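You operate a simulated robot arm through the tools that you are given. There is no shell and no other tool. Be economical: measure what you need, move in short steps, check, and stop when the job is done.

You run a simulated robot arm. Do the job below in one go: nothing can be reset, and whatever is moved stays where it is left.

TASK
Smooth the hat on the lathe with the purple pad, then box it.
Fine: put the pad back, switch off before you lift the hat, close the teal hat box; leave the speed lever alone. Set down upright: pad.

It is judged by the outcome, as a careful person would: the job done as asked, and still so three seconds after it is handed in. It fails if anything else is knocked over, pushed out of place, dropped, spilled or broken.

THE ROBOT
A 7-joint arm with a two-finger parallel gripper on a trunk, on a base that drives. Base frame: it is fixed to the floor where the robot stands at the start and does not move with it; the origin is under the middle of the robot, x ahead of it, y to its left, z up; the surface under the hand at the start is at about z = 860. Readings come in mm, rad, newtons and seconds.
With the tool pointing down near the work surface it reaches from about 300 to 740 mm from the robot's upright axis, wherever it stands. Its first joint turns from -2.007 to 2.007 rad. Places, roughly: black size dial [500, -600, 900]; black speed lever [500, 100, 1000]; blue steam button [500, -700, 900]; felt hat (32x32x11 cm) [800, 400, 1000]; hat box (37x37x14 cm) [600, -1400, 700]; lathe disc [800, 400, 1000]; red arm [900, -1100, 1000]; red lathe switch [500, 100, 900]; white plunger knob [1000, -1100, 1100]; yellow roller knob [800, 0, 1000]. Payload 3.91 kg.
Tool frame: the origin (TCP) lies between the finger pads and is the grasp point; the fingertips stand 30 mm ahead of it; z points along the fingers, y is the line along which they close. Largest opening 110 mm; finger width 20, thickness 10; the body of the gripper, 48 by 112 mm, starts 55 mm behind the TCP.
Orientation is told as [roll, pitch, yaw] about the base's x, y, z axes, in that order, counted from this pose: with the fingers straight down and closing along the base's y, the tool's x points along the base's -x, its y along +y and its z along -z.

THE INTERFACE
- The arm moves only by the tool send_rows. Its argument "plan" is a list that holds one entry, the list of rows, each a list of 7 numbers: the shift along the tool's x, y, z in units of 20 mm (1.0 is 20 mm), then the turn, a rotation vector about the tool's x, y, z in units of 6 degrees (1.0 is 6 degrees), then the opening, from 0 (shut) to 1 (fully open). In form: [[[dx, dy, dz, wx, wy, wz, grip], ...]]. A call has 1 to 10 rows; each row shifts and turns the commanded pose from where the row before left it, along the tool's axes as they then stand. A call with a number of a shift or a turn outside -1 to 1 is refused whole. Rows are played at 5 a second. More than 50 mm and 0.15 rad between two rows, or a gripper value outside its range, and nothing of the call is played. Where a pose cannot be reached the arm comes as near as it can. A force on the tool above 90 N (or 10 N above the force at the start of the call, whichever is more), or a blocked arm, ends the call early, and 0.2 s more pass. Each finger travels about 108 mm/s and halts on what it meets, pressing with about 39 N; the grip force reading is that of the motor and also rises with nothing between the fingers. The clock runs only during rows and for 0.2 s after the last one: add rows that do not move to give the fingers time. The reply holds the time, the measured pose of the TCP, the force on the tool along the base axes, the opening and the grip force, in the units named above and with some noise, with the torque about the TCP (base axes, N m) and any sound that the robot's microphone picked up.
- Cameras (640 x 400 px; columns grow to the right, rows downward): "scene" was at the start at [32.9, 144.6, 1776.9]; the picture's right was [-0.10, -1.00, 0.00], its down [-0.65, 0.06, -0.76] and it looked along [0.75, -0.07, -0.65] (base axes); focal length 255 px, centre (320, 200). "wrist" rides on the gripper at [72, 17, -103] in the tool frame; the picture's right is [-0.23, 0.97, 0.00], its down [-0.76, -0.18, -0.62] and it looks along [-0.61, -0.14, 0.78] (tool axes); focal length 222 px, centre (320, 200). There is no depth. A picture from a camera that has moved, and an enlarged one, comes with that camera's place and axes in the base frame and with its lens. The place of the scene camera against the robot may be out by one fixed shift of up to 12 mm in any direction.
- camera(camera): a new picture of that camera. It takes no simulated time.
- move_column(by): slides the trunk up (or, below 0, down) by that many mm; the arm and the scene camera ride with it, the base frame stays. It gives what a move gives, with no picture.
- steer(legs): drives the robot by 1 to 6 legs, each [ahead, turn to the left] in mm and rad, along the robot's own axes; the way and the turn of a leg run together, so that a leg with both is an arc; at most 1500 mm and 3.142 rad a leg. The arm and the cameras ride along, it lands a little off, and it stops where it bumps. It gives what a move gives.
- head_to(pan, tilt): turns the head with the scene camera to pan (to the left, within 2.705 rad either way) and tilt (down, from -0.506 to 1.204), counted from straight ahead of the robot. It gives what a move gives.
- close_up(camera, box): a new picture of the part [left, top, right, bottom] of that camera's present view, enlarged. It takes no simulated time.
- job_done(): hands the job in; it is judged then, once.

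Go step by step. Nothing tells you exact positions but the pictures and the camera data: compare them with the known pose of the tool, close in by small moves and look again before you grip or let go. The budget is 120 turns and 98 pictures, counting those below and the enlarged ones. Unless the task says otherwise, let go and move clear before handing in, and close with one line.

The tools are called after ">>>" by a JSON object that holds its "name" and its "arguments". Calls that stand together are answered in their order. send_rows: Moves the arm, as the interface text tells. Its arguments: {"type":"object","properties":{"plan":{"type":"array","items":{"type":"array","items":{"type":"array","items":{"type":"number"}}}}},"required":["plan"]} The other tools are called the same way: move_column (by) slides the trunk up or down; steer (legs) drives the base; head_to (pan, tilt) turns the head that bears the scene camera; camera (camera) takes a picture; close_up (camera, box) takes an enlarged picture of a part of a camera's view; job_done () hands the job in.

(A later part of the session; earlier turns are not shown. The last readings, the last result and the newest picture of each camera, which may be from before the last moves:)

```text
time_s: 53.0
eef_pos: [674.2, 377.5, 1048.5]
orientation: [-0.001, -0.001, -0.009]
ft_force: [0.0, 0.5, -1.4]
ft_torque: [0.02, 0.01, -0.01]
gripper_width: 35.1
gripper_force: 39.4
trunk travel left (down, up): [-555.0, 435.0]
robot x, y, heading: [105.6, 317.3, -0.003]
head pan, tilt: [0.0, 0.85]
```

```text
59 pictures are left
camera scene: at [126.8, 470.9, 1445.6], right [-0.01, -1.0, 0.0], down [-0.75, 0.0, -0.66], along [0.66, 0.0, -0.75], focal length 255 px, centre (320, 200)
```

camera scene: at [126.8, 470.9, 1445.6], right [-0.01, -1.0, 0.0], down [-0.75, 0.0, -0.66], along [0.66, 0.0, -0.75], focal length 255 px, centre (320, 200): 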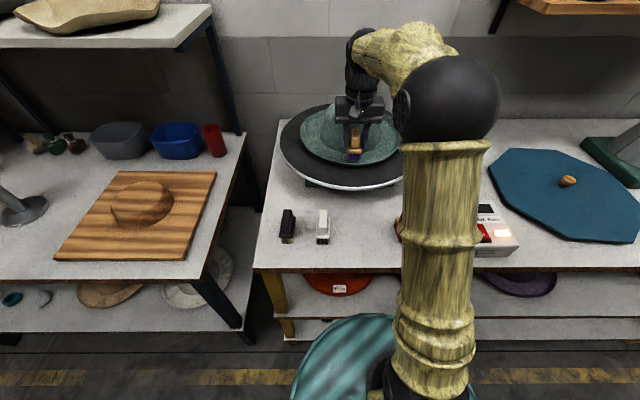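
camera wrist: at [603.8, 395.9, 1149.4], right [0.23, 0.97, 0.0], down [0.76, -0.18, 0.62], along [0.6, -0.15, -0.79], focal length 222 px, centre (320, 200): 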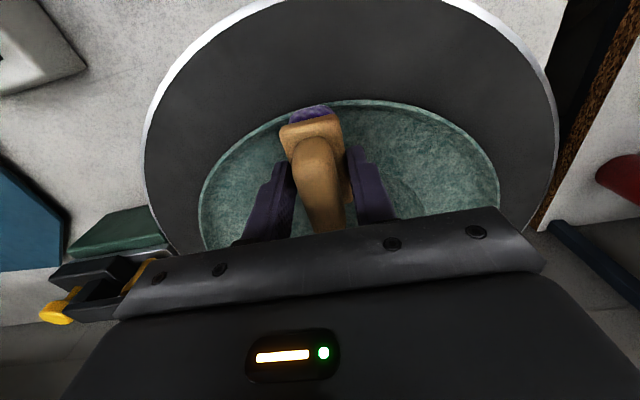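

Out of contact now at 1048.5; I come down in ~1 mm steps for a light press, then hold.

>>> {"name": "send_rows", "arguments": {"plan": [[[0, 0, 0.06, 0, 0, 0, 0], [0, 0, 0, 0, 0, 0, 0]]]}}

>>> {"name": "send_rows", "arguments": {"plan": [[[0, 0, 0.06, 0, 0, 0, 0], [0, 0, 0, 0, 0, 0, 0]]]}}

```text
time_s: 53.6
eef_pos: [675.1, 377.2, 1046.8]
orientation: [0.001, 0.0, -0.01]
ft_force: [0.0, 0.6, -1.1]
ft_torque: [0.01, -0.03, -0.01]
gripper_width: 35.3
gripper_force: 39.3
trunk travel left (down, up): [-555.0, 435.0]
robot x, y, heading: [97.1, 318.4, -0.006]
head pan, tilt: [0.0, 0.85]
```

```text
time_s: 54.2
eef_pos: [674.3, 376.3, 1046.0]
orientation: [0.001, -0.001, -0.008]
ft_force: [0.2, -2.1, 5.9]
ft_torque: [-0.08, 0.15, 0.02]
gripper_width: 35.1
gripper_force: 39.0
trunk travel left (down, up): [-555.0, 435.0]
robot x, y, heading: [99.5, 319.7, -0.003]
head pan, tilt: [0.0, 0.85]
```

A light contact of about 6–7 N. I hold it there while the hat turns under the pad.

>>> {"name": "send_rows", "arguments": {"plan": [[[0, 0, 0.02, 0, 0, 0, 0], [0, 0, 0, 0, 0, 0, 0], [0, 0, 0, 0, 0, 0, 0], [0, 0, 0, 0, 0, 0, 0], [0, 0, 0, 0, 0, 0, 0], [0, 0, 0, 0, 0, 0, 0]]]}}

>>> {"name": "close_up", "arguments": {"camera": "scene", "box": [270, 80, 430, 200]}}

>>> {"name": "send_rows", "arguments": {"plan": [[[0, 0, 0, 0, 0, 0, 0], [0, 0, 0, 0, 0, 0, 0], [0, 0, 0, 0, 0, 0, 0], [0, 0, 0, 0, 0, 0, 0]]]}}

>>> {"name": "close_up", "arguments": {"camera": "scene", "box": [270, 80, 430, 200]}}

```text
time_s: 55.6
eef_pos: [674.0, 375.2, 1046.9]
orientation: [-0.001, -0.001, -0.01]
ft_force: [0.2, -8.6, 18.5]
ft_torque: [-0.22, 0.21, 0.06]
gripper_width: 35.0
gripper_force: 38.8
trunk travel left (down, up): [-555.0, 435.0]
robot x, y, heading: [98.2, 315.7, -0.002]
head pan, tilt: [0.0, 0.85]
```

```text
3.33 times, centred on (350, 140) of scene
camera zoom: at [125.1, 469.5, 1445.9], right [-0.01, -1.0, 0.0], down [-0.75, 0.0, -0.66], along [0.66, 0.0, -0.75], focal length 851 px, centre (220, 400)
```

zoom: 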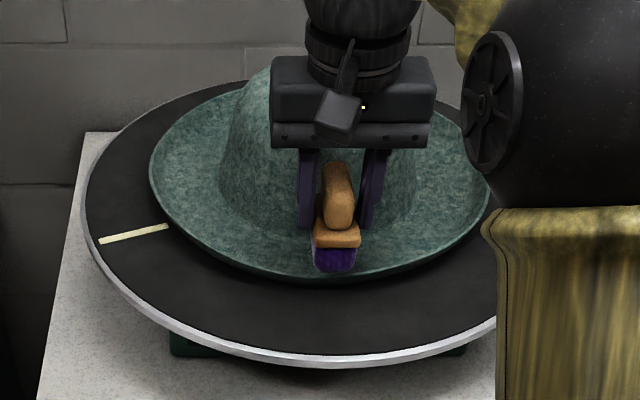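

```text
time_s: 56.6
eef_pos: [674.6, 376.1, 1046.1]
orientation: [0.002, -0.002, -0.009]
ft_force: [-2.5, -8.0, 21.4]
ft_torque: [-0.55, 0.45, 0.12]
gripper_width: 35.2
gripper_force: 39.0
trunk travel left (down, up): [-555.0, 435.0]
robot x, y, heading: [95.5, 318.1, -0.007]
head pan, tilt: [0.0, 0.85]
```

```text
3.33 times, centred on (350, 140) of scene
camera zoom: at [125.8, 469.5, 1445.9], right [-0.01, -1.0, 0.0], down [-0.75, 0.0, -0.66], along [0.66, 0.0, -0.75], focal length 851 px, centre (220, 400)
```

zoom: 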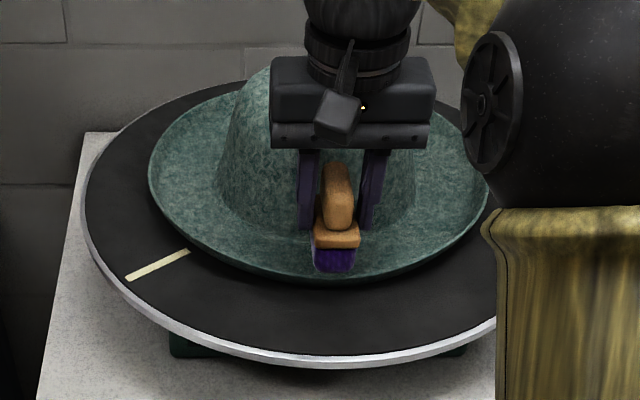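

20 N brakes the disc noticeably, so I lighten by about 1 mm and keep going.

>>> {"name": "send_rows", "arguments": {"plan": [[[0, 0, -0.05, 0, 0, 0, 0], [0, 0, 0, 0, 0, 0, 0], [0, 0, 0, 0, 0, 0, 0], [0, 0, 0, 0, 0, 0, 0]]]}}

>>> {"name": "send_rows", "arguments": {"plan": [[[0, 0, 0, 0, 0, 0, 0], [0, 0, 0, 0, 0, 0, 0], [0, 0, 0, 0, 0, 0, 0], [0, 0, 0, 0, 0, 0, 0]]]}}

>>> {"name": "close_up", "arguments": {"camera": "scene", "box": [270, 80, 430, 200]}}

```text
time_s: 57.6
eef_pos: [675.4, 377.6, 1045.6]
orientation: [0.0, 0.001, -0.008]
ft_force: [1.2, -3.9, 7.9]
ft_torque: [-0.29, 0.06, 0.08]
gripper_width: 35.6
gripper_force: 39.0
trunk travel left (down, up): [-555.0, 435.0]
robot x, y, heading: [94.2, 314.3, -0.009]
head pan, tilt: [0.0, 0.85]
```

```text
time_s: 58.6
eef_pos: [674.5, 376.1, 1045.5]
orientation: [0.003, 0.0, -0.012]
ft_force: [0.2, -1.4, 1.0]
ft_torque: [0.0, 0.01, 0.04]
gripper_width: 35.3
gripper_force: 38.7
trunk travel left (down, up): [-555.0, 435.0]
robot x, y, heading: [96.1, 317.6, -0.003]
head pan, tilt: [0.0, 0.85]
```

```text
3.33 times, centred on (350, 140) of scene
camera zoom: at [124.9, 470.3, 1445.6], right [-0.01, -1.0, 0.0], down [-0.75, 0.01, -0.66], along [0.66, 0.0, -0.75], focal length 851 px, centre (220, 400)
```

zoom: 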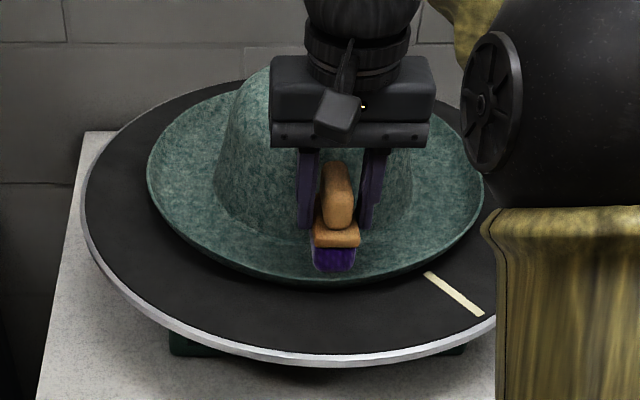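

The hat wobbles about a millimetre per turn, so the force varies. I'll set a middling depth and hold over several turns.

>>> {"name": "send_rows", "arguments": {"plan": [[[0, 0, 0.03, 0, 0, 0, 0], [0, 0, 0, 0, 0, 0, 0], [0, 0, 0, 0, 0, 0, 0], [0, 0, 0, 0, 0, 0, 0], [0, 0, 0, 0, 0, 0, 0], [0, 0, 0, 0, 0, 0, 0], [0, 0, 0, 0, 0, 0, 0], [0, 0, 0, 0, 0, 0, 0]]]}}

>>> {"name": "send_rows", "arguments": {"plan": [[[0, 0, 0, 0, 0, 0, 0], [0, 0, 0, 0, 0, 0, 0], [0, 0, 0, 0, 0, 0, 0], [0, 0, 0, 0, 0, 0, 0], [0, 0, 0, 0, 0, 0, 0], [0, 0, 0, 0, 0, 0, 0], [0, 0, 0, 0, 0, 0, 0]]]}}

>>> {"name": "send_rows", "arguments": {"plan": [[[0, 0, 0, 0, 0, 0, 0], [0, 0, 0, 0, 0, 0, 0], [0, 0, 0, 0, 0, 0, 0], [0, 0, 0, 0, 0, 0, 0], [0, 0, 0, 0, 0, 0, 0], [0, 0, 0, 0, 0, 0, 0], [0, 0, 0, 0, 0, 0, 0]]]}}

>>> {"name": "close_up", "arguments": {"camera": "scene", "box": [270, 80, 430, 200]}}

```text
time_s: 60.4
eef_pos: [677.3, 376.7, 1044.0]
orientation: [0.0, 0.001, -0.012]
ft_force: [-0.1, -3.6, 7.3]
ft_torque: [-0.1, 0.2, 0.07]
gripper_width: 35.2
gripper_force: 39.0
trunk travel left (down, up): [-555.0, 435.0]
robot x, y, heading: [98.6, 318.6, -0.002]
head pan, tilt: [0.0, 0.85]
```

```text
time_s: 62.0
eef_pos: [675.2, 377.0, 1045.7]
orientation: [0.0, -0.002, -0.01]
ft_force: [0.9, -4.0, 9.6]
ft_torque: [-0.12, 0.12, 0.05]
gripper_width: 35.0
gripper_force: 38.9
trunk travel left (down, up): [-555.0, 435.0]
robot x, y, heading: [94.6, 314.9, -0.004]
head pan, tilt: [0.0, 0.85]
```

```text
time_s: 63.6
eef_pos: [674.2, 376.0, 1045.2]
orientation: [0.001, -0.004, -0.011]
ft_force: [0.3, -5.3, 12.2]
ft_torque: [-0.14, 0.15, 0.03]
gripper_width: 35.2
gripper_force: 38.6
trunk travel left (down, up): [-555.0, 435.0]
robot x, y, heading: [98.7, 316.9, -0.008]
head pan, tilt: [0.0, 0.85]
```

```text
3.33 times, centred on (350, 140) of scene
camera zoom: at [125.7, 469.9, 1445.8], right [-0.01, -1.0, 0.0], down [-0.75, 0.0, -0.66], along [0.66, 0.0, -0.75], focal length 851 px, centre (220, 400)
```

zoom: 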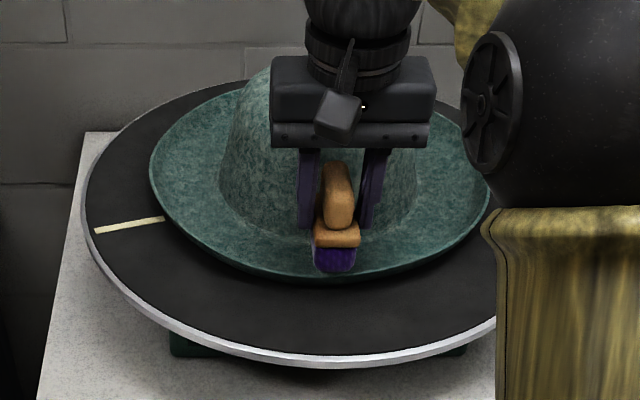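

The brim texture already looks smoother. I hold for more turns and compare.

>>> {"name": "send_rows", "arguments": {"plan": [[[0, 0, 0, 0, 0, 0, 0], [0, 0, 0, 0, 0, 0, 0], [0, 0, 0, 0, 0, 0, 0], [0, 0, 0, 0, 0, 0, 0], [0, 0, 0, 0, 0, 0, 0], [0, 0, 0, 0, 0, 0, 0], [0, 0, 0, 0, 0, 0, 0], [0, 0, 0, 0, 0, 0, 0], [0, 0, 0, 0, 0, 0, 0], [0, 0, 0, 0, 0, 0, 0]]]}}

>>> {"name": "send_rows", "arguments": {"plan": [[[0, 0, 0, 0, 0, 0, 0], [0, 0, 0, 0, 0, 0, 0], [0, 0, 0, 0, 0, 0, 0], [0, 0, 0, 0, 0, 0, 0], [0, 0, 0, 0, 0, 0, 0], [0, 0, 0, 0, 0, 0, 0], [0, 0, 0, 0, 0, 0, 0], [0, 0, 0, 0, 0, 0, 0], [0, 0, 0, 0, 0, 0, 0], [0, 0, 0, 0, 0, 0, 0]]]}}

>>> {"name": "close_up", "arguments": {"camera": "scene", "box": [290, 80, 410, 170]}}

```text
time_s: 65.8
eef_pos: [675.1, 376.7, 1045.6]
orientation: [-0.001, -0.001, -0.009]
ft_force: [-0.3, -3.7, 8.1]
ft_torque: [-0.2, 0.16, 0.07]
gripper_width: 35.3
gripper_force: 39.1
trunk travel left (down, up): [-555.0, 435.0]
robot x, y, heading: [101.1, 320.1, -0.002]
head pan, tilt: [0.0, 0.85]
```

```text
time_s: 68.0
eef_pos: [675.8, 377.2, 1045.2]
orientation: [0.001, 0.0, -0.008]
ft_force: [0.2, -2.7, 4.8]
ft_torque: [-0.08, 0.13, 0.05]
gripper_width: 35.4
gripper_force: 39.2
trunk travel left (down, up): [-555.0, 435.0]
robot x, y, heading: [104.1, 314.8, -0.003]
head pan, tilt: [0.0, 0.85]
```

```text
4.44 times, centred on (350, 125) of scene
camera zoom: at [125.9, 470.1, 1445.7], right [0.0, -1.0, 0.0], down [-0.75, 0.0, -0.66], along [0.66, 0.0, -0.75], focal length 1135 px, centre (187, 533)
```

zoom: 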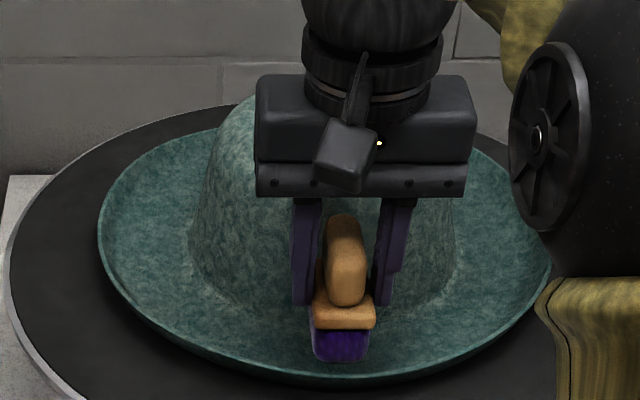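

The brim is smoothing while the crown stays fuzzy, so the crown will need its own pass. I finish the brim first.

>>> {"name": "send_rows", "arguments": {"plan": [[[0, 0, 0.02, 0, 0, 0, 0], [0, 0, 0, 0, 0, 0, 0], [0, 0, 0, 0, 0, 0, 0], [0, 0, 0, 0, 0, 0, 0], [0, 0, 0, 0, 0, 0, 0], [0, 0, 0, 0, 0, 0, 0], [0, 0, 0, 0, 0, 0, 0], [0, 0, 0, 0, 0, 0, 0], [0, 0, 0, 0, 0, 0, 0], [0, 0, 0, 0, 0, 0, 0]]]}}

>>> {"name": "send_rows", "arguments": {"plan": [[[0, 0, 0, 0, 0, 0, 0], [0, 0, 0, 0, 0, 0, 0], [0, 0, 0, 0, 0, 0, 0], [0, 0, 0, 0, 0, 0, 0], [0, 0, 0, 0, 0, 0, 0], [0, 0, 0, 0, 0, 0, 0], [0, 0, 0, 0, 0, 0, 0], [0, 0, 0, 0, 0, 0, 0], [0, 0, 0, 0, 0, 0, 0], [0, 0, 0, 0, 0, 0, 0]]]}}

>>> {"name": "send_rows", "arguments": {"plan": [[[0, 0, 0, 0, 0, 0, 0], [0, 0, 0, 0, 0, 0, 0], [0, 0, 0, 0, 0, 0, 0], [0, 0, 0, 0, 0, 0, 0], [0, 0, 0, 0, 0, 0, 0], [0, 0, -0.5, 0, 0, 0, 0], [0, 0, -1, 0, 0, 0, 0], [0, 0, -1, 0, 0, 0, 0], [0, 0, -1, 0, 0, 0, 0], [0, 0, -1, 0, 0, 0, 0]]]}}

>>> {"name": "close_up", "arguments": {"camera": "scene", "box": [290, 80, 410, 170]}}

```text
time_s: 70.2
eef_pos: [674.8, 376.6, 1046.3]
orientation: [0.0, -0.002, -0.008]
ft_force: [0.2, -6.2, 13.2]
ft_torque: [-0.16, 0.16, 0.09]
gripper_width: 35.0
gripper_force: 38.9
trunk travel left (down, up): [-555.0, 435.0]
robot x, y, heading: [99.2, 318.3, -0.006]
head pan, tilt: [0.0, 0.85]
```

```text
time_s: 72.4
eef_pos: [673.6, 375.5, 1045.2]
orientation: [0.002, -0.002, -0.009]
ft_force: [0.9, -6.7, 15.2]
ft_torque: [-0.17, 0.17, 0.02]
gripper_width: 35.4
gripper_force: 38.9
trunk travel left (down, up): [-555.0, 435.0]
robot x, y, heading: [100.7, 316.5, -0.004]
head pan, tilt: [0.0, 0.85]
```

```text
time_s: 74.6
eef_pos: [676.1, 376.3, 1135.2]
orientation: [0.0, 0.002, -0.009]
ft_force: [0.1, -0.1, -0.3]
ft_torque: [0.0, 0.0, 0.0]
gripper_width: 35.4
gripper_force: 39.2
trunk travel left (down, up): [-555.0, 435.0]
robot x, y, heading: [96.6, 321.7, -0.006]
head pan, tilt: [0.0, 0.85]
```

```text
4.44 times, centred on (350, 125) of scene
camera zoom: at [126.8, 470.7, 1445.6], right [0.0, -1.0, 0.0], down [-0.75, 0.0, -0.66], along [0.66, 0.0, -0.75], focal length 1135 px, centre (187, 533)
```

zoom: 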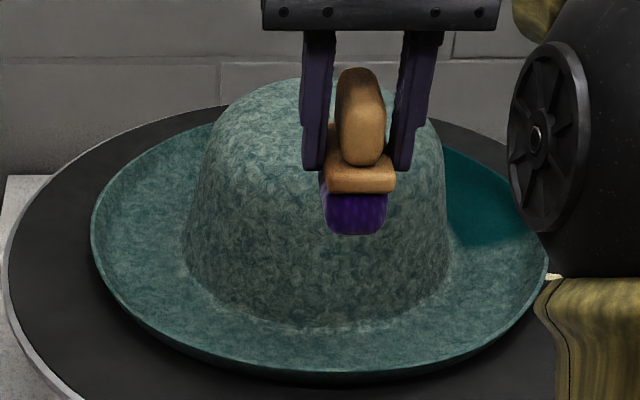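

One sector of the brim (right) is now fully smooth and dark, the others only partly — it accumulates per sector. I look at the whole hat from the wrist before continuing.

>>> {"name": "send_rows", "arguments": {"plan": [[[1, 0, -1, 0, 0, 0, 0], [1, 0, -1, 0, 0, 0, 0], [1, 0, 0, 0, 0, 0, 0], [1, 0, 0, 0, 0, 0, 0]]]}}

>>> {"name": "camera", "arguments": {"camera": "wrist"}}

>>> {"name": "close_up", "arguments": {"camera": "scene", "box": [270, 80, 430, 190]}}

```text
time_s: 75.6
eef_pos: [593.8, 377.4, 1174.6]
orientation: [0.0, 0.0, -0.008]
ft_force: [0.3, 0.4, -1.8]
ft_torque: [-0.02, 0.01, 0.01]
gripper_width: 35.2
gripper_force: 38.7
trunk travel left (down, up): [-555.0, 435.0]
robot x, y, heading: [99.1, 318.4, -0.005]
head pan, tilt: [0.0, 0.85]
```

```text
52 pictures are left
camera wrist: at [523.9, 395.8, 1279.0], right [0.24, 0.97, 0.0], down [0.76, -0.18, 0.62], along [0.61, -0.15, -0.78], focal length 222 px, centre (320, 200)
```

wrist: 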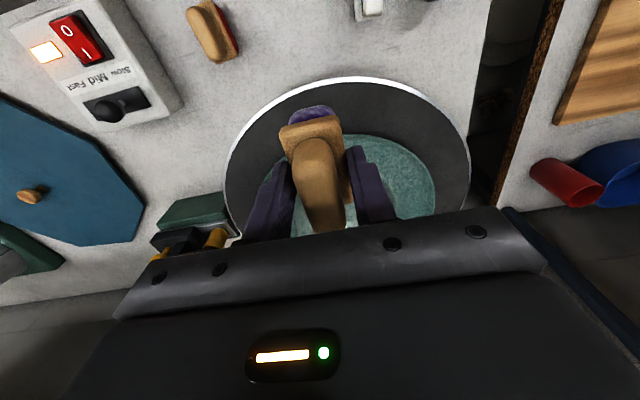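

```text
3.64 times, centred on (350, 135) of scene
camera zoom: at [126.2, 470.7, 1445.6], right [0.0, -1.0, 0.0], down [-0.75, 0.0, -0.66], along [0.66, 0.0, -0.75], focal length 928 px, centre (211, 436)
```

zoom: 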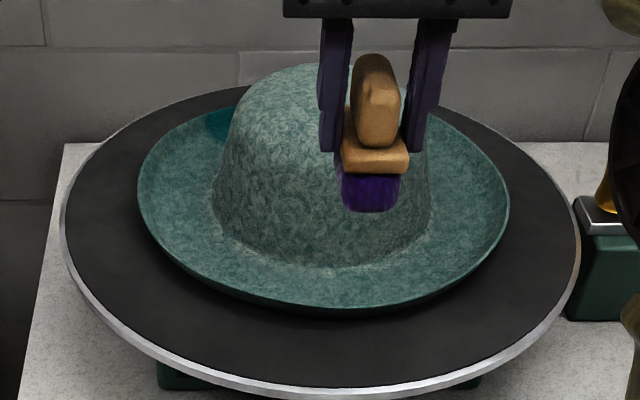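

Returning to the brim with slightly more pressure for several turns.

>>> {"name": "send_rows", "arguments": {"plan": [[[-1, 0, 0, 0, 0, 0, 0], [-1, 0, 0, 0, 0, 0, 0], [-1, 0, 1, 0, 0, 0, 0], [-1, 0, 1, 0, 0, 0, 0], [0, 0, 1, 0, 0, 0, 0], [0, 0, 1, 0, 0, 0, 0], [0, 0, 1, 0, 0, 0, 0], [0, 0, 1, 0, 0, 0, 0], [0, 0, 0.3, 0, 0, 0, 0], [0, 0, 0.2, 0, 0, 0, 0]]]}}

>>> {"name": "send_rows", "arguments": {"plan": [[[0, 0, 0.02, 0, 0, 0, 0], [0, 0, 0, 0, 0, 0, 0], [0, 0, 0, 0, 0, 0, 0], [0, 0, 0, 0, 0, 0, 0], [0, 0, 0, 0, 0, 0, 0], [0, 0, 0, 0, 0, 0, 0], [0, 0, 0, 0, 0, 0, 0], [0, 0, 0, 0, 0, 0, 0], [0, 0, 0, 0, 0, 0, 0], [0, 0, 0, 0, 0, 0, 0]]]}}

>>> {"name": "send_rows", "arguments": {"plan": [[[0, 0, 0, 0, 0, 0, 0], [0, 0, 0, 0, 0, 0, 0], [0, 0, 0, 0, 0, 0, 0], [0, 0, 0, 0, 0, 0, 0], [0, 0, 0, 0, 0, 0, 0], [0, 0, 0, 0, 0, 0, 0], [0, 0, 0, 0, 0, 0, 0], [0, 0, 0, 0, 0, 0, 0], [0, 0, 0, 0, 0, 0, 0], [0, 0, 0, 0, 0, 0, 0]]]}}

>>> {"name": "send_rows", "arguments": {"plan": [[[0, 0, 0, 0, 0, 0, 0], [0, 0, 0, 0, 0, 0, 0], [0, 0, 0, 0, 0, 0, 0], [0, 0, 0, 0, 0, 0, 0], [0, 0, 0, 0, 0, 0, 0], [0, 0, 0, 0, 0, 0, 0], [0, 0, 0, 0, 0, 0, 0], [0, 0, 0, 0, 0, 0, 0], [0, 0, 0, 0, 0, 0, 0], [0, 0, 0, 0, 0, 0, 0]]]}}

>>> {"name": "close_up", "arguments": {"camera": "scene", "box": [270, 80, 430, 190]}}

```text
time_s: 77.8
eef_pos: [674.4, 376.2, 1045.4]
orientation: [-0.001, -0.001, -0.011]
ft_force: [0.3, -1.7, 4.7]
ft_torque: [-0.22, 0.04, 0.03]
gripper_width: 35.2
gripper_force: 39.2
trunk travel left (down, up): [-555.0, 435.0]
robot x, y, heading: [98.1, 320.8, -0.005]
head pan, tilt: [0.0, 0.85]
```

```text
time_s: 80.0
eef_pos: [673.7, 376.5, 1046.2]
orientation: [0.002, 0.0, -0.007]
ft_force: [1.1, -4.7, 10.1]
ft_torque: [-0.3, 0.14, 0.07]
gripper_width: 35.3
gripper_force: 38.6
trunk travel left (down, up): [-555.0, 435.0]
robot x, y, heading: [99.3, 314.8, -0.004]
head pan, tilt: [0.0, 0.85]
```

```text
time_s: 82.2
eef_pos: [674.9, 378.0, 1045.3]
orientation: [0.002, 0.0, -0.009]
ft_force: [1.0, -2.2, 5.9]
ft_torque: [-0.19, 0.08, 0.07]
gripper_width: 35.0
gripper_force: 39.2
trunk travel left (down, up): [-555.0, 435.0]
robot x, y, heading: [100.5, 317.1, -0.007]
head pan, tilt: [0.0, 0.85]
```

```text
time_s: 84.4
eef_pos: [674.4, 376.2, 1046.0]
orientation: [0.0, -0.002, -0.009]
ft_force: [0.7, -3.4, 9.5]
ft_torque: [-0.36, 0.12, 0.03]
gripper_width: 35.4
gripper_force: 38.9
trunk travel left (down, up): [-555.0, 435.0]
robot x, y, heading: [97.1, 320.4, -0.004]
head pan, tilt: [0.0, 0.85]
```

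```text
3.64 times, centred on (350, 135) of scene
camera zoom: at [125.9, 469.9, 1445.8], right [0.0, -1.0, 0.0], down [-0.75, 0.0, -0.66], along [0.66, 0.0, -0.75], focal length 928 px, centre (211, 436)
```

zoom: 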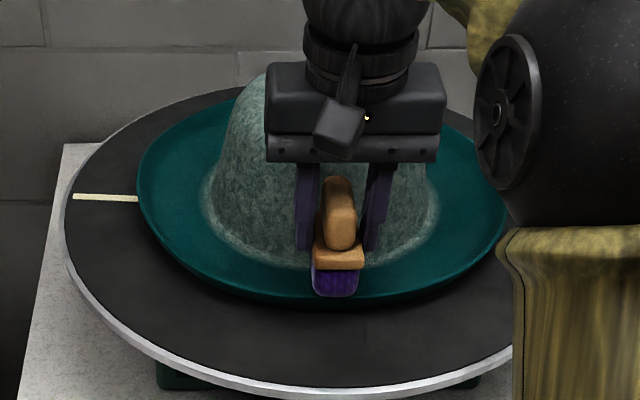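

The brim is now uniformly smooth. I lift via the column (also gains reach) and move over the crown top.

>>> {"name": "send_rows", "arguments": {"plan": [[[0, 0, 0, 0, 0, 0, 0], [0, 0, 0, 0, 0, 0, 0], [0, 0, 0, 0, 0, 0, 0], [0, 0, 0, 0, 0, 0, 0], [0, 0, 0, 0, 0, 0, 0], [0, 0, 0, 0, 0, 0, 0], [0, 0, 0, 0, 0, 0, 0]]]}}

>>> {"name": "move_column", "arguments": {"by": 140}}

>>> {"name": "send_rows", "arguments": {"plan": [[[-1, 0, 0, 0, 0, 0, 0], [-1, 0, 0, 0, 0, 0, 0], [-1, 0, 0, 0, 0, 0, 0], [-1, 0, 0, 0, 0, 0, 0], [0, 0, 0, 0, 0, 0, 0]]]}}

>>> {"name": "camera", "arguments": {"camera": "scene"}}

>>> {"name": "camera", "arguments": {"camera": "wrist"}}

```text
time_s: 86.0
eef_pos: [674.6, 376.2, 1043.8]
orientation: [0.001, -0.002, -0.008]
ft_force: [1.0, -4.7, 11.3]
ft_torque: [-0.3, 0.13, 0.08]
gripper_width: 35.2
gripper_force: 38.9
trunk travel left (down, up): [-555.0, 435.0]
robot x, y, heading: [96.9, 316.3, -0.007]
head pan, tilt: [0.0, 0.85]
```

```text
time_s: 87.7
eef_pos: [676.5, 376.7, 1184.5]
orientation: [0.0, 0.001, -0.009]
ft_force: [0.0, 0.0, -1.1]
ft_torque: [0.01, -0.01, 0.01]
gripper_width: 35.0
gripper_force: 38.9
trunk travel left (down, up): [-695.0, 295.0]
robot x, y, heading: [99.3, 316.4, -0.009]
head pan, tilt: [0.0, 0.85]
```

```text
time_s: 88.9
eef_pos: [756.5, 375.9, 1183.3]
orientation: [0.0, 0.002, -0.009]
ft_force: [-0.1, 0.3, -1.2]
ft_torque: [-0.02, -0.02, 0.01]
gripper_width: 35.4
gripper_force: 39.0
trunk travel left (down, up): [-695.0, 295.0]
robot x, y, heading: [99.3, 321.8, -0.006]
head pan, tilt: [0.0, 0.85]
```

```text
49 pictures are left
camera scene: at [126.4, 470.6, 1585.6], right [0.0, -1.0, 0.0], down [-0.75, 0.0, -0.66], along [0.66, 0.0, -0.75], focal length 255 px, centre (320, 200)
```

scene: 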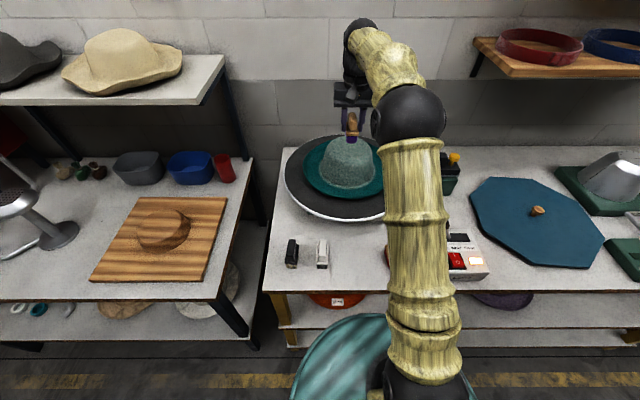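

```text
48 pictures are left
camera wrist: at [684.7, 394.6, 1287.8], right [0.24, 0.97, 0.0], down [0.76, -0.18, 0.62], along [0.61, -0.15, -0.78], focal length 222 px, centre (320, 200)
```

wrist: 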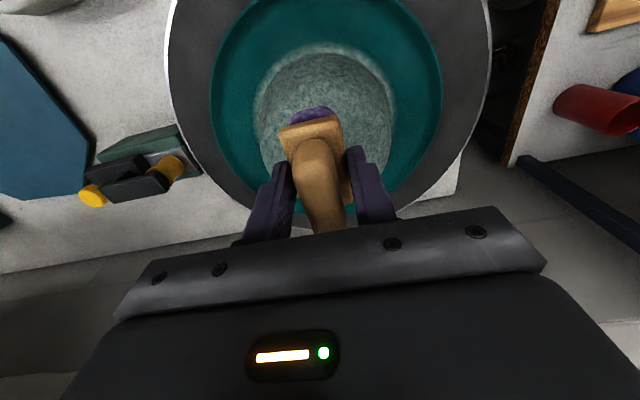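

The brim is completely smooth. Now I lower the pad onto the crown's top in small steps.

>>> {"name": "send_rows", "arguments": {"plan": [[[0, 0, 0.5, 0, 0, 0, 0], [0, 0, 0.5, 0, 0, 0, 0], [0, 0, 0, 0, 0, 0, 0]]]}}

>>> {"name": "close_up", "arguments": {"camera": "scene", "box": [300, 80, 400, 190]}}

>>> {"name": "send_rows", "arguments": {"plan": [[[0, 0, 0.15, 0, 0, 0, 0], [0, 0, 0.1, 0, 0, 0, 0], [0, 0, 0, 0, 0, 0, 0]]]}}

```text
time_s: 89.7
eef_pos: [755.4, 376.1, 1164.6]
orientation: [0.002, 0.001, -0.007]
ft_force: [0.6, 0.1, -0.8]
ft_torque: [-0.04, -0.03, -0.01]
gripper_width: 35.1
gripper_force: 38.6
trunk travel left (down, up): [-695.0, 295.0]
robot x, y, heading: [97.4, 316.9, -0.002]
head pan, tilt: [0.0, 0.85]
```

```text
3.64 times, centred on (350, 135) of scene
camera zoom: at [126.8, 470.7, 1585.6], right [0.0, -1.0, 0.0], down [-0.75, 0.0, -0.66], along [0.66, 0.0, -0.75], focal length 928 px, centre (211, 436)
```

zoom: 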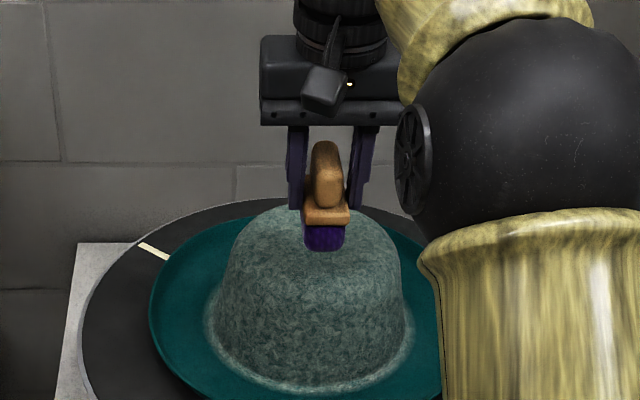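

```text
time_s: 90.5
eef_pos: [755.5, 375.5, 1159.3]
orientation: [0.001, 0.0, -0.008]
ft_force: [-0.3, -0.8, -1.2]
ft_torque: [0.01, 0.01, -0.01]
gripper_width: 34.9
gripper_force: 39.4
trunk travel left (down, up): [-695.0, 295.0]
robot x, y, heading: [100.6, 318.1, -0.005]
head pan, tilt: [0.0, 0.85]
```

>>> {"name": "send_rows", "arguments": {"plan": [[[0, 0, 0.2, 0, 0, 0, 0], [0, 0, 0, 0, 0, 0, 0]]]}}

>>> {"name": "send_rows", "arguments": {"plan": [[[0, 0, 0.1, 0, 0, 0, 0], [0, 0, 0, 0, 0, 0, 0]]]}}

>>> {"name": "close_up", "arguments": {"camera": "scene", "box": [310, 110, 390, 190]}}

```text
time_s: 91.1
eef_pos: [756.0, 376.0, 1154.8]
orientation: [0.001, 0.001, -0.009]
ft_force: [-0.1, 0.5, -1.1]
ft_torque: [0.0, 0.01, 0.0]
gripper_width: 35.3
gripper_force: 38.5
trunk travel left (down, up): [-695.0, 295.0]
robot x, y, heading: [99.2, 315.8, 0.0]
head pan, tilt: [0.0, 0.85]
```

```text
time_s: 91.7
eef_pos: [755.8, 375.9, 1151.8]
orientation: [-0.002, 0.001, -0.008]
ft_force: [-0.7, -1.2, -2.2]
ft_torque: [0.02, -0.03, 0.01]
gripper_width: 35.2
gripper_force: 38.6
trunk travel left (down, up): [-695.0, 295.0]
robot x, y, heading: [100.2, 318.4, -0.006]
head pan, tilt: [0.0, 0.85]
```

```text
5.00 times, centred on (350, 150) of scene
camera zoom: at [126.8, 470.7, 1585.6], right [0.0, -1.0, 0.0], down [-0.75, 0.0, -0.66], along [0.66, 0.0, -0.75], focal length 1276 px, centre (170, 450)
```

zoom: 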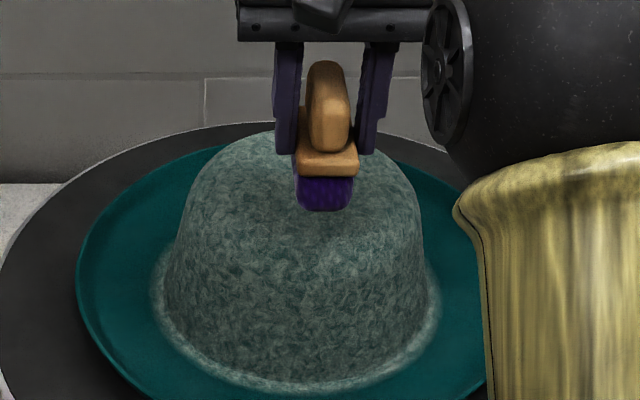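

>>> {"name": "send_rows", "arguments": {"plan": [[[0, 0, 0.1, 0, 0, 0, 0], [0, 0, 0.05, 0, 0, 0, 0], [0, 0, 0, 0, 0, 0, 0]]]}}

>>> {"name": "send_rows", "arguments": {"plan": [[[0, 0, 0.1, 0, 0, 0, 0], [0, 0, 0.05, 0, 0, 0, 0], [0, 0, 0, 0, 0, 0, 0]]]}}

```text
time_s: 92.5
eef_pos: [756.6, 375.0, 1150.6]
orientation: [-0.002, -0.001, -0.008]
ft_force: [-1.2, -0.2, -0.1]
ft_torque: [0.04, 0.01, 0.0]
gripper_width: 35.2
gripper_force: 39.1
trunk travel left (down, up): [-695.0, 295.0]
robot x, y, heading: [101.5, 319.5, -0.004]
head pan, tilt: [0.0, 0.85]
```

```text
time_s: 93.3
eef_pos: [755.1, 376.1, 1149.0]
orientation: [0.0, 0.0, -0.008]
ft_force: [0.2, 0.0, -1.3]
ft_torque: [-0.05, 0.03, 0.02]
gripper_width: 34.9
gripper_force: 38.9
trunk travel left (down, up): [-695.0, 295.0]
robot x, y, heading: [100.1, 319.4, -0.008]
head pan, tilt: [0.0, 0.85]
```

>>> {"name": "send_rows", "arguments": {"plan": [[[0, 0, 0.1, 0, 0, 0, 0], [0, 0, 0.05, 0, 0, 0, 0], [0, 0, 0, 0, 0, 0, 0]]]}}

>>> {"name": "send_rows", "arguments": {"plan": [[[0, 0, 0.1, 0, 0, 0, 0], [0, 0, 0, 0, 0, 0, 0], [0, 0, 0, 0, 0, 0, 0]]]}}

>>> {"name": "send_rows", "arguments": {"plan": [[[0, 0, 0.1, 0, 0, 0, 0], [0, 0, 0, 0, 0, 0, 0], [0, 0, 0, 0, 0, 0, 0]]]}}

```text
time_s: 94.1
eef_pos: [755.4, 376.5, 1144.0]
orientation: [0.001, 0.0, -0.009]
ft_force: [-0.5, -0.2, -1.7]
ft_torque: [-0.01, 0.02, 0.05]
gripper_width: 35.0
gripper_force: 39.5
trunk travel left (down, up): [-695.0, 295.0]
robot x, y, heading: [97.6, 319.4, -0.003]
head pan, tilt: [0.0, 0.85]
```

```text
time_s: 94.9
eef_pos: [755.3, 375.9, 1141.9]
orientation: [0.001, 0.001, -0.01]
ft_force: [-0.7, 0.1, -0.7]
ft_torque: [0.0, 0.02, 0.01]
gripper_width: 35.1
gripper_force: 39.0
trunk travel left (down, up): [-695.0, 295.0]
robot x, y, heading: [101.4, 319.0, -0.003]
head pan, tilt: [0.0, 0.85]
```

```text
time_s: 95.7
eef_pos: [754.8, 376.1, 1139.0]
orientation: [0.0, -0.001, -0.01]
ft_force: [-1.0, -0.6, -0.7]
ft_torque: [-0.04, 0.03, 0.0]
gripper_width: 35.2
gripper_force: 39.2
trunk travel left (down, up): [-695.0, 295.0]
robot x, y, heading: [99.5, 317.7, -0.009]
head pan, tilt: [0.0, 0.85]
```

>>> {"name": "send_rows", "arguments": {"plan": [[[0, 0, 0.1, 0, 0, 0, 0], [0, 0, 0, 0, 0, 0, 0], [0, 0, 0, 0, 0, 0, 0]]]}}

>>> {"name": "send_rows", "arguments": {"plan": [[[0, 0, 0.1, 0, 0, 0, 0], [0, 0, 0, 0, 0, 0, 0], [0, 0, 0, 0, 0, 0, 0]]]}}

>>> {"name": "close_up", "arguments": {"camera": "scene", "box": [310, 110, 390, 190]}}

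```text
time_s: 96.5
eef_pos: [755.1, 375.6, 1139.0]
orientation: [-0.001, -0.001, -0.008]
ft_force: [0.0, 0.1, -1.3]
ft_torque: [0.03, 0.02, -0.02]
gripper_width: 35.1
gripper_force: 38.7
trunk travel left (down, up): [-695.0, 295.0]
robot x, y, heading: [99.5, 320.4, -0.002]
head pan, tilt: [0.0, 0.85]
```

```text
time_s: 97.3
eef_pos: [754.5, 376.4, 1136.5]
orientation: [0.0, 0.0, -0.01]
ft_force: [0.3, 0.1, -1.3]
ft_torque: [0.01, -0.02, 0.0]
gripper_width: 35.1
gripper_force: 38.6
trunk travel left (down, up): [-695.0, 295.0]
robot x, y, heading: [102.8, 315.8, -0.009]
head pan, tilt: [0.0, 0.85]
```

```text
5.00 times, centred on (350, 150) of scene
camera zoom: at [126.8, 470.7, 1585.6], right [0.0, -1.0, 0.0], down [-0.75, 0.0, -0.66], along [0.66, 0.0, -0.75], focal length 1276 px, centre (170, 450)
```

zoom: 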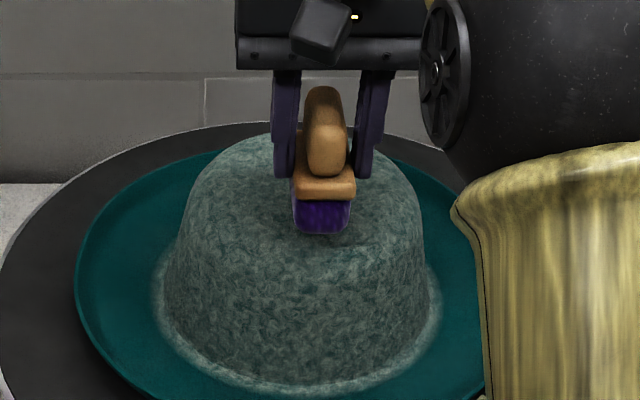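

The shadow says it is near. Continuing down.

>>> {"name": "send_rows", "arguments": {"plan": [[[0, 0, 0.12, 0, 0, 0, 0], [0, 0, 0, 0, 0, 0, 0], [0, 0, 0, 0, 0, 0, 0]]]}}

>>> {"name": "send_rows", "arguments": {"plan": [[[0, 0, 0.12, 0, 0, 0, 0], [0, 0, 0, 0, 0, 0, 0], [0, 0, 0, 0, 0, 0, 0]]]}}

>>> {"name": "send_rows", "arguments": {"plan": [[[0, 0, 0.12, 0, 0, 0, 0], [0, 0, 0, 0, 0, 0, 0], [0, 0, 0, 0, 0, 0, 0]]]}}

```text
time_s: 98.1
eef_pos: [754.9, 376.7, 1133.7]
orientation: [-0.001, 0.001, -0.011]
ft_force: [0.1, 0.2, -1.2]
ft_torque: [0.01, -0.01, -0.02]
gripper_width: 35.1
gripper_force: 39.2
trunk travel left (down, up): [-695.0, 295.0]
robot x, y, heading: [100.2, 318.8, -0.011]
head pan, tilt: [0.0, 0.85]
```

```text
time_s: 98.9
eef_pos: [754.2, 375.8, 1131.0]
orientation: [0.001, 0.001, -0.009]
ft_force: [0.2, -0.1, 0.4]
ft_torque: [-0.05, 0.0, 0.04]
gripper_width: 35.0
gripper_force: 39.4
trunk travel left (down, up): [-695.0, 295.0]
robot x, y, heading: [96.5, 320.7, -0.004]
head pan, tilt: [0.0, 0.85]
```

```text
time_s: 99.7
eef_pos: [755.8, 377.2, 1129.0]
orientation: [0.0, -0.001, -0.01]
ft_force: [-0.1, 0.0, -1.4]
ft_torque: [0.0, -0.02, -0.03]
gripper_width: 35.3
gripper_force: 38.7
trunk travel left (down, up): [-695.0, 295.0]
robot x, y, heading: [98.8, 320.9, -0.004]
head pan, tilt: [0.0, 0.85]
```

>>> {"name": "send_rows", "arguments": {"plan": [[[0, 0, 0.1, 0, 0, 0, 0], [0, 0, 0, 0, 0, 0, 0], [0, 0, 0, 0, 0, 0, 0]]]}}

>>> {"name": "send_rows", "arguments": {"plan": [[[0, 0, 0.1, 0, 0, 0, 0], [0, 0, 0, 0, 0, 0, 0], [0, 0, 0, 0, 0, 0, 0]]]}}

>>> {"name": "send_rows", "arguments": {"plan": [[[0, 0, 0.1, 0, 0, 0, 0], [0, 0, 0, 0, 0, 0, 0], [0, 0, 0, 0, 0, 0, 0]]]}}

```text
time_s: 100.5
eef_pos: [755.5, 376.4, 1126.4]
orientation: [-0.001, 0.0, -0.01]
ft_force: [-0.2, 0.0, -1.9]
ft_torque: [-0.01, -0.03, -0.01]
gripper_width: 35.2
gripper_force: 38.8
trunk travel left (down, up): [-695.0, 295.0]
robot x, y, heading: [99.9, 316.4, -0.008]
head pan, tilt: [0.0, 0.85]
```

```text
time_s: 101.3
eef_pos: [754.6, 375.7, 1125.4]
orientation: [-0.001, 0.0, -0.01]
ft_force: [1.0, -1.5, 2.0]
ft_torque: [-0.04, -0.14, 0.04]
gripper_width: 35.3
gripper_force: 39.0
trunk travel left (down, up): [-695.0, 295.0]
robot x, y, heading: [99.1, 317.6, -0.009]
head pan, tilt: [0.0, 0.85]
```

```text
time_s: 102.1
eef_pos: [754.0, 375.0, 1124.6]
orientation: [0.001, -0.003, -0.008]
ft_force: [-0.2, -5.7, 16.4]
ft_torque: [-0.38, -0.59, -0.17]
gripper_width: 35.0
gripper_force: 38.7
trunk travel left (down, up): [-695.0, 295.0]
robot x, y, heading: [99.7, 320.1, -0.002]
head pan, tilt: [0.0, 0.85]
```

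Contact with the crown top at ~16 N. I hold for a couple of turns and look.

>>> {"name": "send_rows", "arguments": {"plan": [[[0, 0, 0, 0, 0, 0, 0], [0, 0, 0, 0, 0, 0, 0], [0, 0, 0, 0, 0, 0, 0], [0, 0, 0, 0, 0, 0, 0], [0, 0, 0, 0, 0, 0, 0], [0, 0, 0, 0, 0, 0, 0], [0, 0, 0, 0, 0, 0, 0], [0, 0, 0, 0, 0, 0, 0], [0, 0, 0, 0, 0, 0, 0], [0, 0, 0, 0, 0, 0, 0]]]}}

>>> {"name": "send_rows", "arguments": {"plan": [[[0, 0, 0, 0, 0, 0, 0], [0, 0, 0, 0, 0, 0, 0], [0, 0, 0, 0, 0, 0, 0], [0, 0, 0, 0, 0, 0, 0], [0, 0, 0, 0, 0, 0, 0], [0, 0, 0, 0, 0, 0, 0], [0, 0, 0, 0, 0, 0, 0], [0, 0, 0, 0, 0, 0, 0], [0, 0, 0, 0, 0, 0, 0], [0, 0, 0, 0, 0, 0, 0]]]}}

>>> {"name": "send_rows", "arguments": {"plan": [[[0, 0, 0, 0, 0, 0, 0], [0, 0, 0, 0, 0, 0, 0], [0, 0, 0, 0, 0, 0, 0], [0, 0, 0, 0, 0, 0, 0], [0, 0, 0, 0, 0, 0, 0], [0, 0, 0, 0, 0, 0, 0], [0, 0, 0, 0, 0, 0, 0], [0, 0, 0, 0, 0, 0, 0], [0, 0, 0, 0, 0, 0, 0], [0, 0, 0, 0, 0, 0, 0]]]}}

>>> {"name": "send_rows", "arguments": {"plan": [[[0, 0, 0, 0, 0, 0, 0], [0, 0, 0, 0, 0, 0, 0], [0, 0, 0, 0, 0, 0, 0], [0, 0, 0, 0, 0, 0, 0], [0, 0, 0, 0, 0, 0, 0], [0, 0, 0, 0, 0, 0, 0], [0, 0, 0, 0, 0, 0, 0], [0, 0, 0, 0, 0, 0, 0], [0, 0, 0, 0, 0, 0, 0], [0, 0, 0, 0, 0, 0, 0]]]}}

>>> {"name": "close_up", "arguments": {"camera": "scene", "box": [290, 110, 400, 200]}}

```text
time_s: 104.3
eef_pos: [752.5, 374.9, 1125.6]
orientation: [0.002, -0.004, -0.009]
ft_force: [0.5, -7.3, 23.3]
ft_torque: [-0.39, -0.68, -0.14]
gripper_width: 35.3
gripper_force: 39.2
trunk travel left (down, up): [-695.0, 295.0]
robot x, y, heading: [98.0, 320.1, -0.006]
head pan, tilt: [0.0, 0.85]
```

```text
time_s: 106.5
eef_pos: [753.4, 374.2, 1124.9]
orientation: [0.003, -0.003, -0.008]
ft_force: [-0.7, -7.5, 20.7]
ft_torque: [-0.31, -0.61, -0.16]
gripper_width: 35.2
gripper_force: 39.0
trunk travel left (down, up): [-695.0, 295.0]
robot x, y, heading: [99.4, 318.8, -0.006]
head pan, tilt: [0.0, 0.85]
```

```text
time_s: 108.7
eef_pos: [754.9, 374.9, 1124.0]
orientation: [0.002, -0.001, -0.008]
ft_force: [-1.9, -7.0, 15.7]
ft_torque: [-0.26, -0.49, -0.13]
gripper_width: 35.1
gripper_force: 39.2
trunk travel left (down, up): [-695.0, 295.0]
robot x, y, heading: [97.4, 317.4, -0.004]
head pan, tilt: [0.0, 0.85]
```

```text
time_s: 110.9
eef_pos: [754.7, 375.9, 1123.4]
orientation: [0.0, -0.003, -0.009]
ft_force: [-1.6, -5.0, 14.3]
ft_torque: [-0.19, -0.4, -0.1]
gripper_width: 35.0
gripper_force: 38.8
trunk travel left (down, up): [-695.0, 295.0]
robot x, y, heading: [101.1, 314.8, -0.009]
head pan, tilt: [0.0, 0.85]
```

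```text
4.44 times, centred on (345, 155) of scene
camera zoom: at [124.7, 469.4, 1585.8], right [0.0, -1.0, 0.0], down [-0.75, 0.0, -0.66], along [0.66, 0.0, -0.75], focal length 1135 px, centre (209, 400)
```

zoom: 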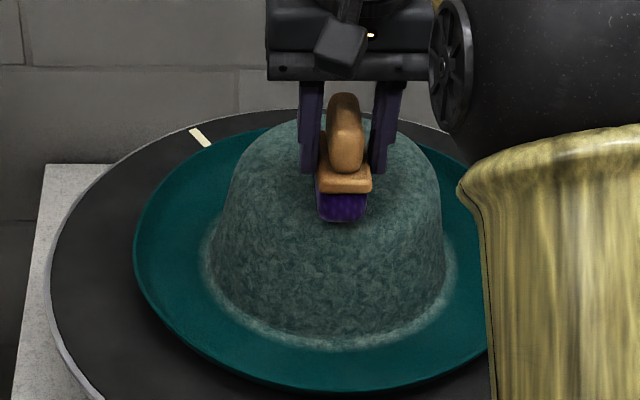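

The whole crown (including its side) seems to be darkening, so it counts as one zone. I keep holding.

>>> {"name": "send_rows", "arguments": {"plan": [[[0, 0, 0, 0, 0, 0, 0], [0, 0, 0, 0, 0, 0, 0], [0, 0, 0, 0, 0, 0, 0], [0, 0, 0, 0, 0, 0, 0], [0, 0, 0, 0, 0, 0, 0], [0, 0, 0, 0, 0, 0, 0], [0, 0, 0, 0, 0, 0, 0], [0, 0, 0, 0, 0, 0, 0], [0, 0, 0, 0, 0, 0, 0], [0, 0, 0, 0, 0, 0, 0]]]}}

>>> {"name": "send_rows", "arguments": {"plan": [[[0, 0, 0, 0, 0, 0, 0], [0, 0, 0, 0, 0, 0, 0], [0, 0, 0, 0, 0, 0, 0], [0, 0, 0, 0, 0, 0, 0], [0, 0, 0, 0, 0, 0, 0], [0, 0, 0, 0, 0, 0, 0], [0, 0, 0, 0, 0, 0, 0], [0, 0, 0, 0, 0, 0, 0], [0, 0, 0, 0, 0, 0, 0], [0, 0, 0, 0, 0, 0, 0]]]}}

>>> {"name": "send_rows", "arguments": {"plan": [[[0, 0, 0, 0, 0, 0, 0], [0, 0, 0, 0, 0, 0, 0], [0, 0, 0, 0, 0, 0, 0], [0, 0, 0, 0, 0, 0, 0], [0, 0, 0, 0, 0, 0, 0], [0, 0, 0, 0, 0, 0, 0], [0, 0, 0, 0, 0, 0, 0], [0, 0, 0, 0, 0, 0, 0], [0, 0, 0, 0, 0, 0, 0], [0, 0, 0, 0, 0, 0, 0]]]}}

>>> {"name": "send_rows", "arguments": {"plan": [[[0, 0, 0, 0, 0, 0, 0], [0, 0, 0, 0, 0, 0, 0], [0, 0, 0, 0, 0, 0, 0], [0, 0, 0, 0, 0, 0, 0], [0, 0, 0, 0, 0, 0, 0], [0, 0, 0, 0, 0, 0, 0], [0, 0, 0, 0, 0, 0, 0], [0, 0, 0, 0, 0, 0, 0], [0, 0, 0, 0, 0, 0, 0], [0, 0, 0, 0, 0, 0, 0]]]}}

>>> {"name": "close_up", "arguments": {"camera": "scene", "box": [290, 110, 400, 200]}}

```text
time_s: 113.1
eef_pos: [753.0, 374.2, 1124.2]
orientation: [-0.002, -0.001, -0.01]
ft_force: [-1.5, -3.9, 12.2]
ft_torque: [-0.18, -0.35, -0.04]
gripper_width: 35.3
gripper_force: 38.7
trunk travel left (down, up): [-695.0, 295.0]
robot x, y, heading: [100.4, 318.5, -0.005]
head pan, tilt: [0.0, 0.85]
```

```text
time_s: 115.3
eef_pos: [754.5, 375.4, 1123.7]
orientation: [0.0, -0.001, -0.009]
ft_force: [-1.6, -3.0, 10.6]
ft_torque: [-0.11, -0.29, -0.1]
gripper_width: 35.1
gripper_force: 39.6
trunk travel left (down, up): [-695.0, 295.0]
robot x, y, heading: [96.7, 318.4, -0.002]
head pan, tilt: [0.0, 0.85]
```

```text
time_s: 117.5
eef_pos: [754.0, 375.4, 1123.5]
orientation: [-0.001, -0.002, -0.009]
ft_force: [-1.5, -3.1, 8.1]
ft_torque: [-0.08, -0.22, -0.05]
gripper_width: 35.1
gripper_force: 39.0
trunk travel left (down, up): [-695.0, 295.0]
robot x, y, heading: [92.9, 315.1, -0.003]
head pan, tilt: [0.0, 0.85]
```

```text
time_s: 119.7
eef_pos: [754.9, 376.0, 1123.9]
orientation: [-0.002, -0.001, -0.007]
ft_force: [-0.9, -2.9, 8.5]
ft_torque: [-0.09, -0.23, -0.04]
gripper_width: 35.3
gripper_force: 38.9
trunk travel left (down, up): [-695.0, 295.0]
robot x, y, heading: [100.4, 318.9, -0.006]
head pan, tilt: [0.0, 0.85]
```

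```text
4.44 times, centred on (345, 155) of scene
camera zoom: at [125.6, 469.9, 1585.7], right [0.0, -1.0, 0.0], down [-0.75, 0.0, -0.66], along [0.66, 0.0, -0.75], focal length 1135 px, centre (209, 400)
```

zoom: 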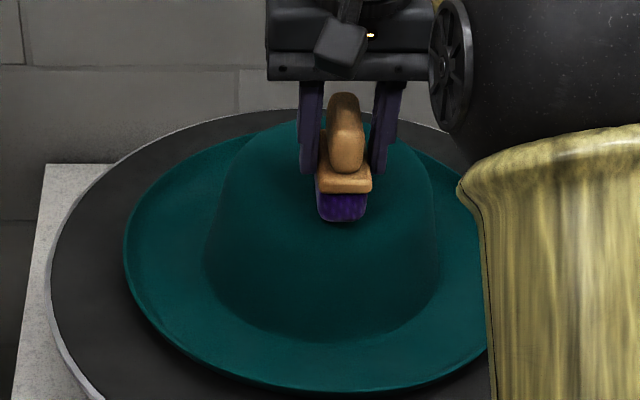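

The whole hat is now evenly smooth. I lift off and take the pad back to its place at [500,358].

>>> {"name": "send_rows", "arguments": {"plan": [[[0, 0, -1, 0, 0, 0, 0], [0, 0, -1, 0, 0, 0, 0], [0, 0, -1, 0, 0, 0, 0], [1, 0, 0, 0, 0, 0, 0], [1, 0, 0, 0, 0, 0, 0], [1, 0, 0, 0, 0, 0, 0], [1, 0, 0, 0, 0, 0, 0], [1, 0, 0, 0, 0, 0, 0], [1, 0, 0, 0, 0, 0, 0], [1, 0, 0, 0, 0, 0, 0]]]}}

>>> {"name": "send_rows", "arguments": {"plan": [[[1, -0.9, 0, 0, 0, 0, 0], [1, 0, 0, 0, 0, 0, 0], [1, 0, 0, 0, 0, 0, 0], [1, 0, 0, 0, 0, 0, 0], [1, 0, 0, 0, 0, 0, 0], [0.8, 0, 0, 0, 0, 0, 0], [0, 0, 0, 0, 0, 0, 0]]]}}

>>> {"name": "move_column", "arguments": {"by": -200}}

>>> {"name": "close_up", "arguments": {"camera": "scene", "box": [250, 60, 410, 220]}}

>>> {"name": "camera", "arguments": {"camera": "wrist"}}

```text
time_s: 121.9
eef_pos: [614.0, 376.9, 1183.6]
orientation: [-0.002, 0.0, -0.009]
ft_force: [0.2, 0.0, -1.0]
ft_torque: [0.0, 0.04, 0.02]
gripper_width: 34.9
gripper_force: 39.3
trunk travel left (down, up): [-695.0, 295.0]
robot x, y, heading: [96.7, 319.9, -0.005]
head pan, tilt: [0.0, 0.85]
```

```text
time_s: 123.5
eef_pos: [499.6, 361.0, 1182.9]
orientation: [0.0, 0.0, -0.01]
ft_force: [0.5, -0.1, -1.0]
ft_torque: [0.03, 0.02, -0.03]
gripper_width: 35.2
gripper_force: 38.8
trunk travel left (down, up): [-695.0, 295.0]
robot x, y, heading: [97.7, 317.4, -0.007]
head pan, tilt: [0.0, 0.85]
```

```text
time_s: 125.7
eef_pos: [498.8, 362.3, 981.8]
orientation: [0.0, 0.001, -0.008]
ft_force: [0.6, 0.1, -1.6]
ft_torque: [-0.03, 0.02, -0.03]
gripper_width: 35.0
gripper_force: 39.0
trunk travel left (down, up): [-495.0, 495.0]
robot x, y, heading: [98.0, 318.3, -0.004]
head pan, tilt: [0.0, 0.85]
```

```text
2.50 times, centred on (330, 140) of scene
camera zoom: at [126.6, 470.4, 1385.7], right [0.0, -1.0, 0.0], down [-0.75, 0.0, -0.66], along [0.66, 0.0, -0.75], focal length 638 px, centre (295, 350)
```

zoom: 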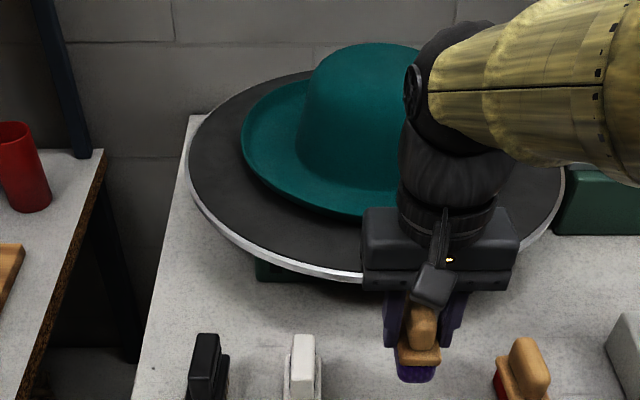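

```text
41 pictures are left
camera wrist: at [428.6, 379.3, 1086.0], right [0.24, 0.97, 0.0], down [0.76, -0.18, 0.62], along [0.61, -0.15, -0.78], focal length 222 px, centre (320, 200)
```

wrist: 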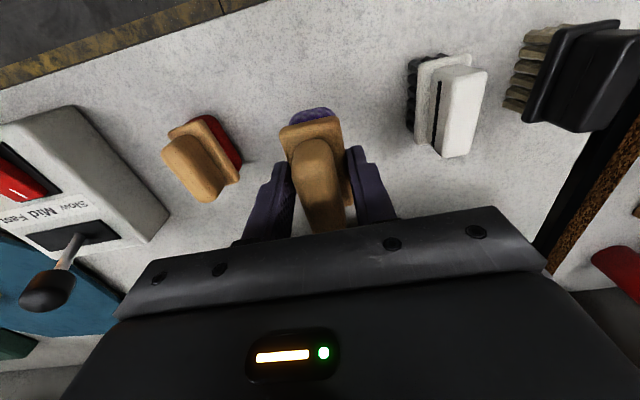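

The hat is smooth all round. I lower the pad to its spot and feel for the table.

>>> {"name": "send_rows", "arguments": {"plan": [[[0, -0.15, 1, 0, 0, 0, 0], [0, 0, 1, 0, 0, 0, 0], [0, 0, 0.8, 0, 0, 0, 0], [0, 0, 0, 0, 0, 0, 0]]]}}

>>> {"name": "send_rows", "arguments": {"plan": [[[0, 0, 0.15, 0, 0, 0, 0], [0, 0, 0, 0, 0, 0, 0]]]}}

>>> {"name": "send_rows", "arguments": {"plan": [[[0, 0, 0.1, 0, 0, 0, 0], [0, 0, 0, 0, 0, 0, 0]]]}}

```text
time_s: 126.7
eef_pos: [498.8, 357.8, 927.7]
orientation: [0.001, 0.0, -0.01]
ft_force: [0.2, -0.5, -1.5]
ft_torque: [-0.03, 0.04, -0.02]
gripper_width: 35.2
gripper_force: 38.9
trunk travel left (down, up): [-495.0, 495.0]
robot x, y, heading: [95.6, 316.4, -0.009]
head pan, tilt: [0.0, 0.85]
```

```text
time_s: 127.2
eef_pos: [499.5, 358.1, 923.2]
orientation: [0.001, 0.001, -0.008]
ft_force: [0.4, 0.3, -1.4]
ft_torque: [0.05, 0.0, 0.04]
gripper_width: 35.2
gripper_force: 39.2
trunk travel left (down, up): [-495.0, 495.0]
robot x, y, heading: [100.1, 317.9, -0.001]
head pan, tilt: [0.0, 0.85]
```

```text
time_s: 127.8
eef_pos: [498.9, 358.9, 920.8]
orientation: [-0.001, 0.0, -0.01]
ft_force: [0.5, -0.7, -0.1]
ft_torque: [-0.02, -0.01, -0.02]
gripper_width: 35.0
gripper_force: 38.5
trunk travel left (down, up): [-495.0, 495.0]
robot x, y, heading: [98.4, 318.6, -0.001]
head pan, tilt: [0.0, 0.85]
```

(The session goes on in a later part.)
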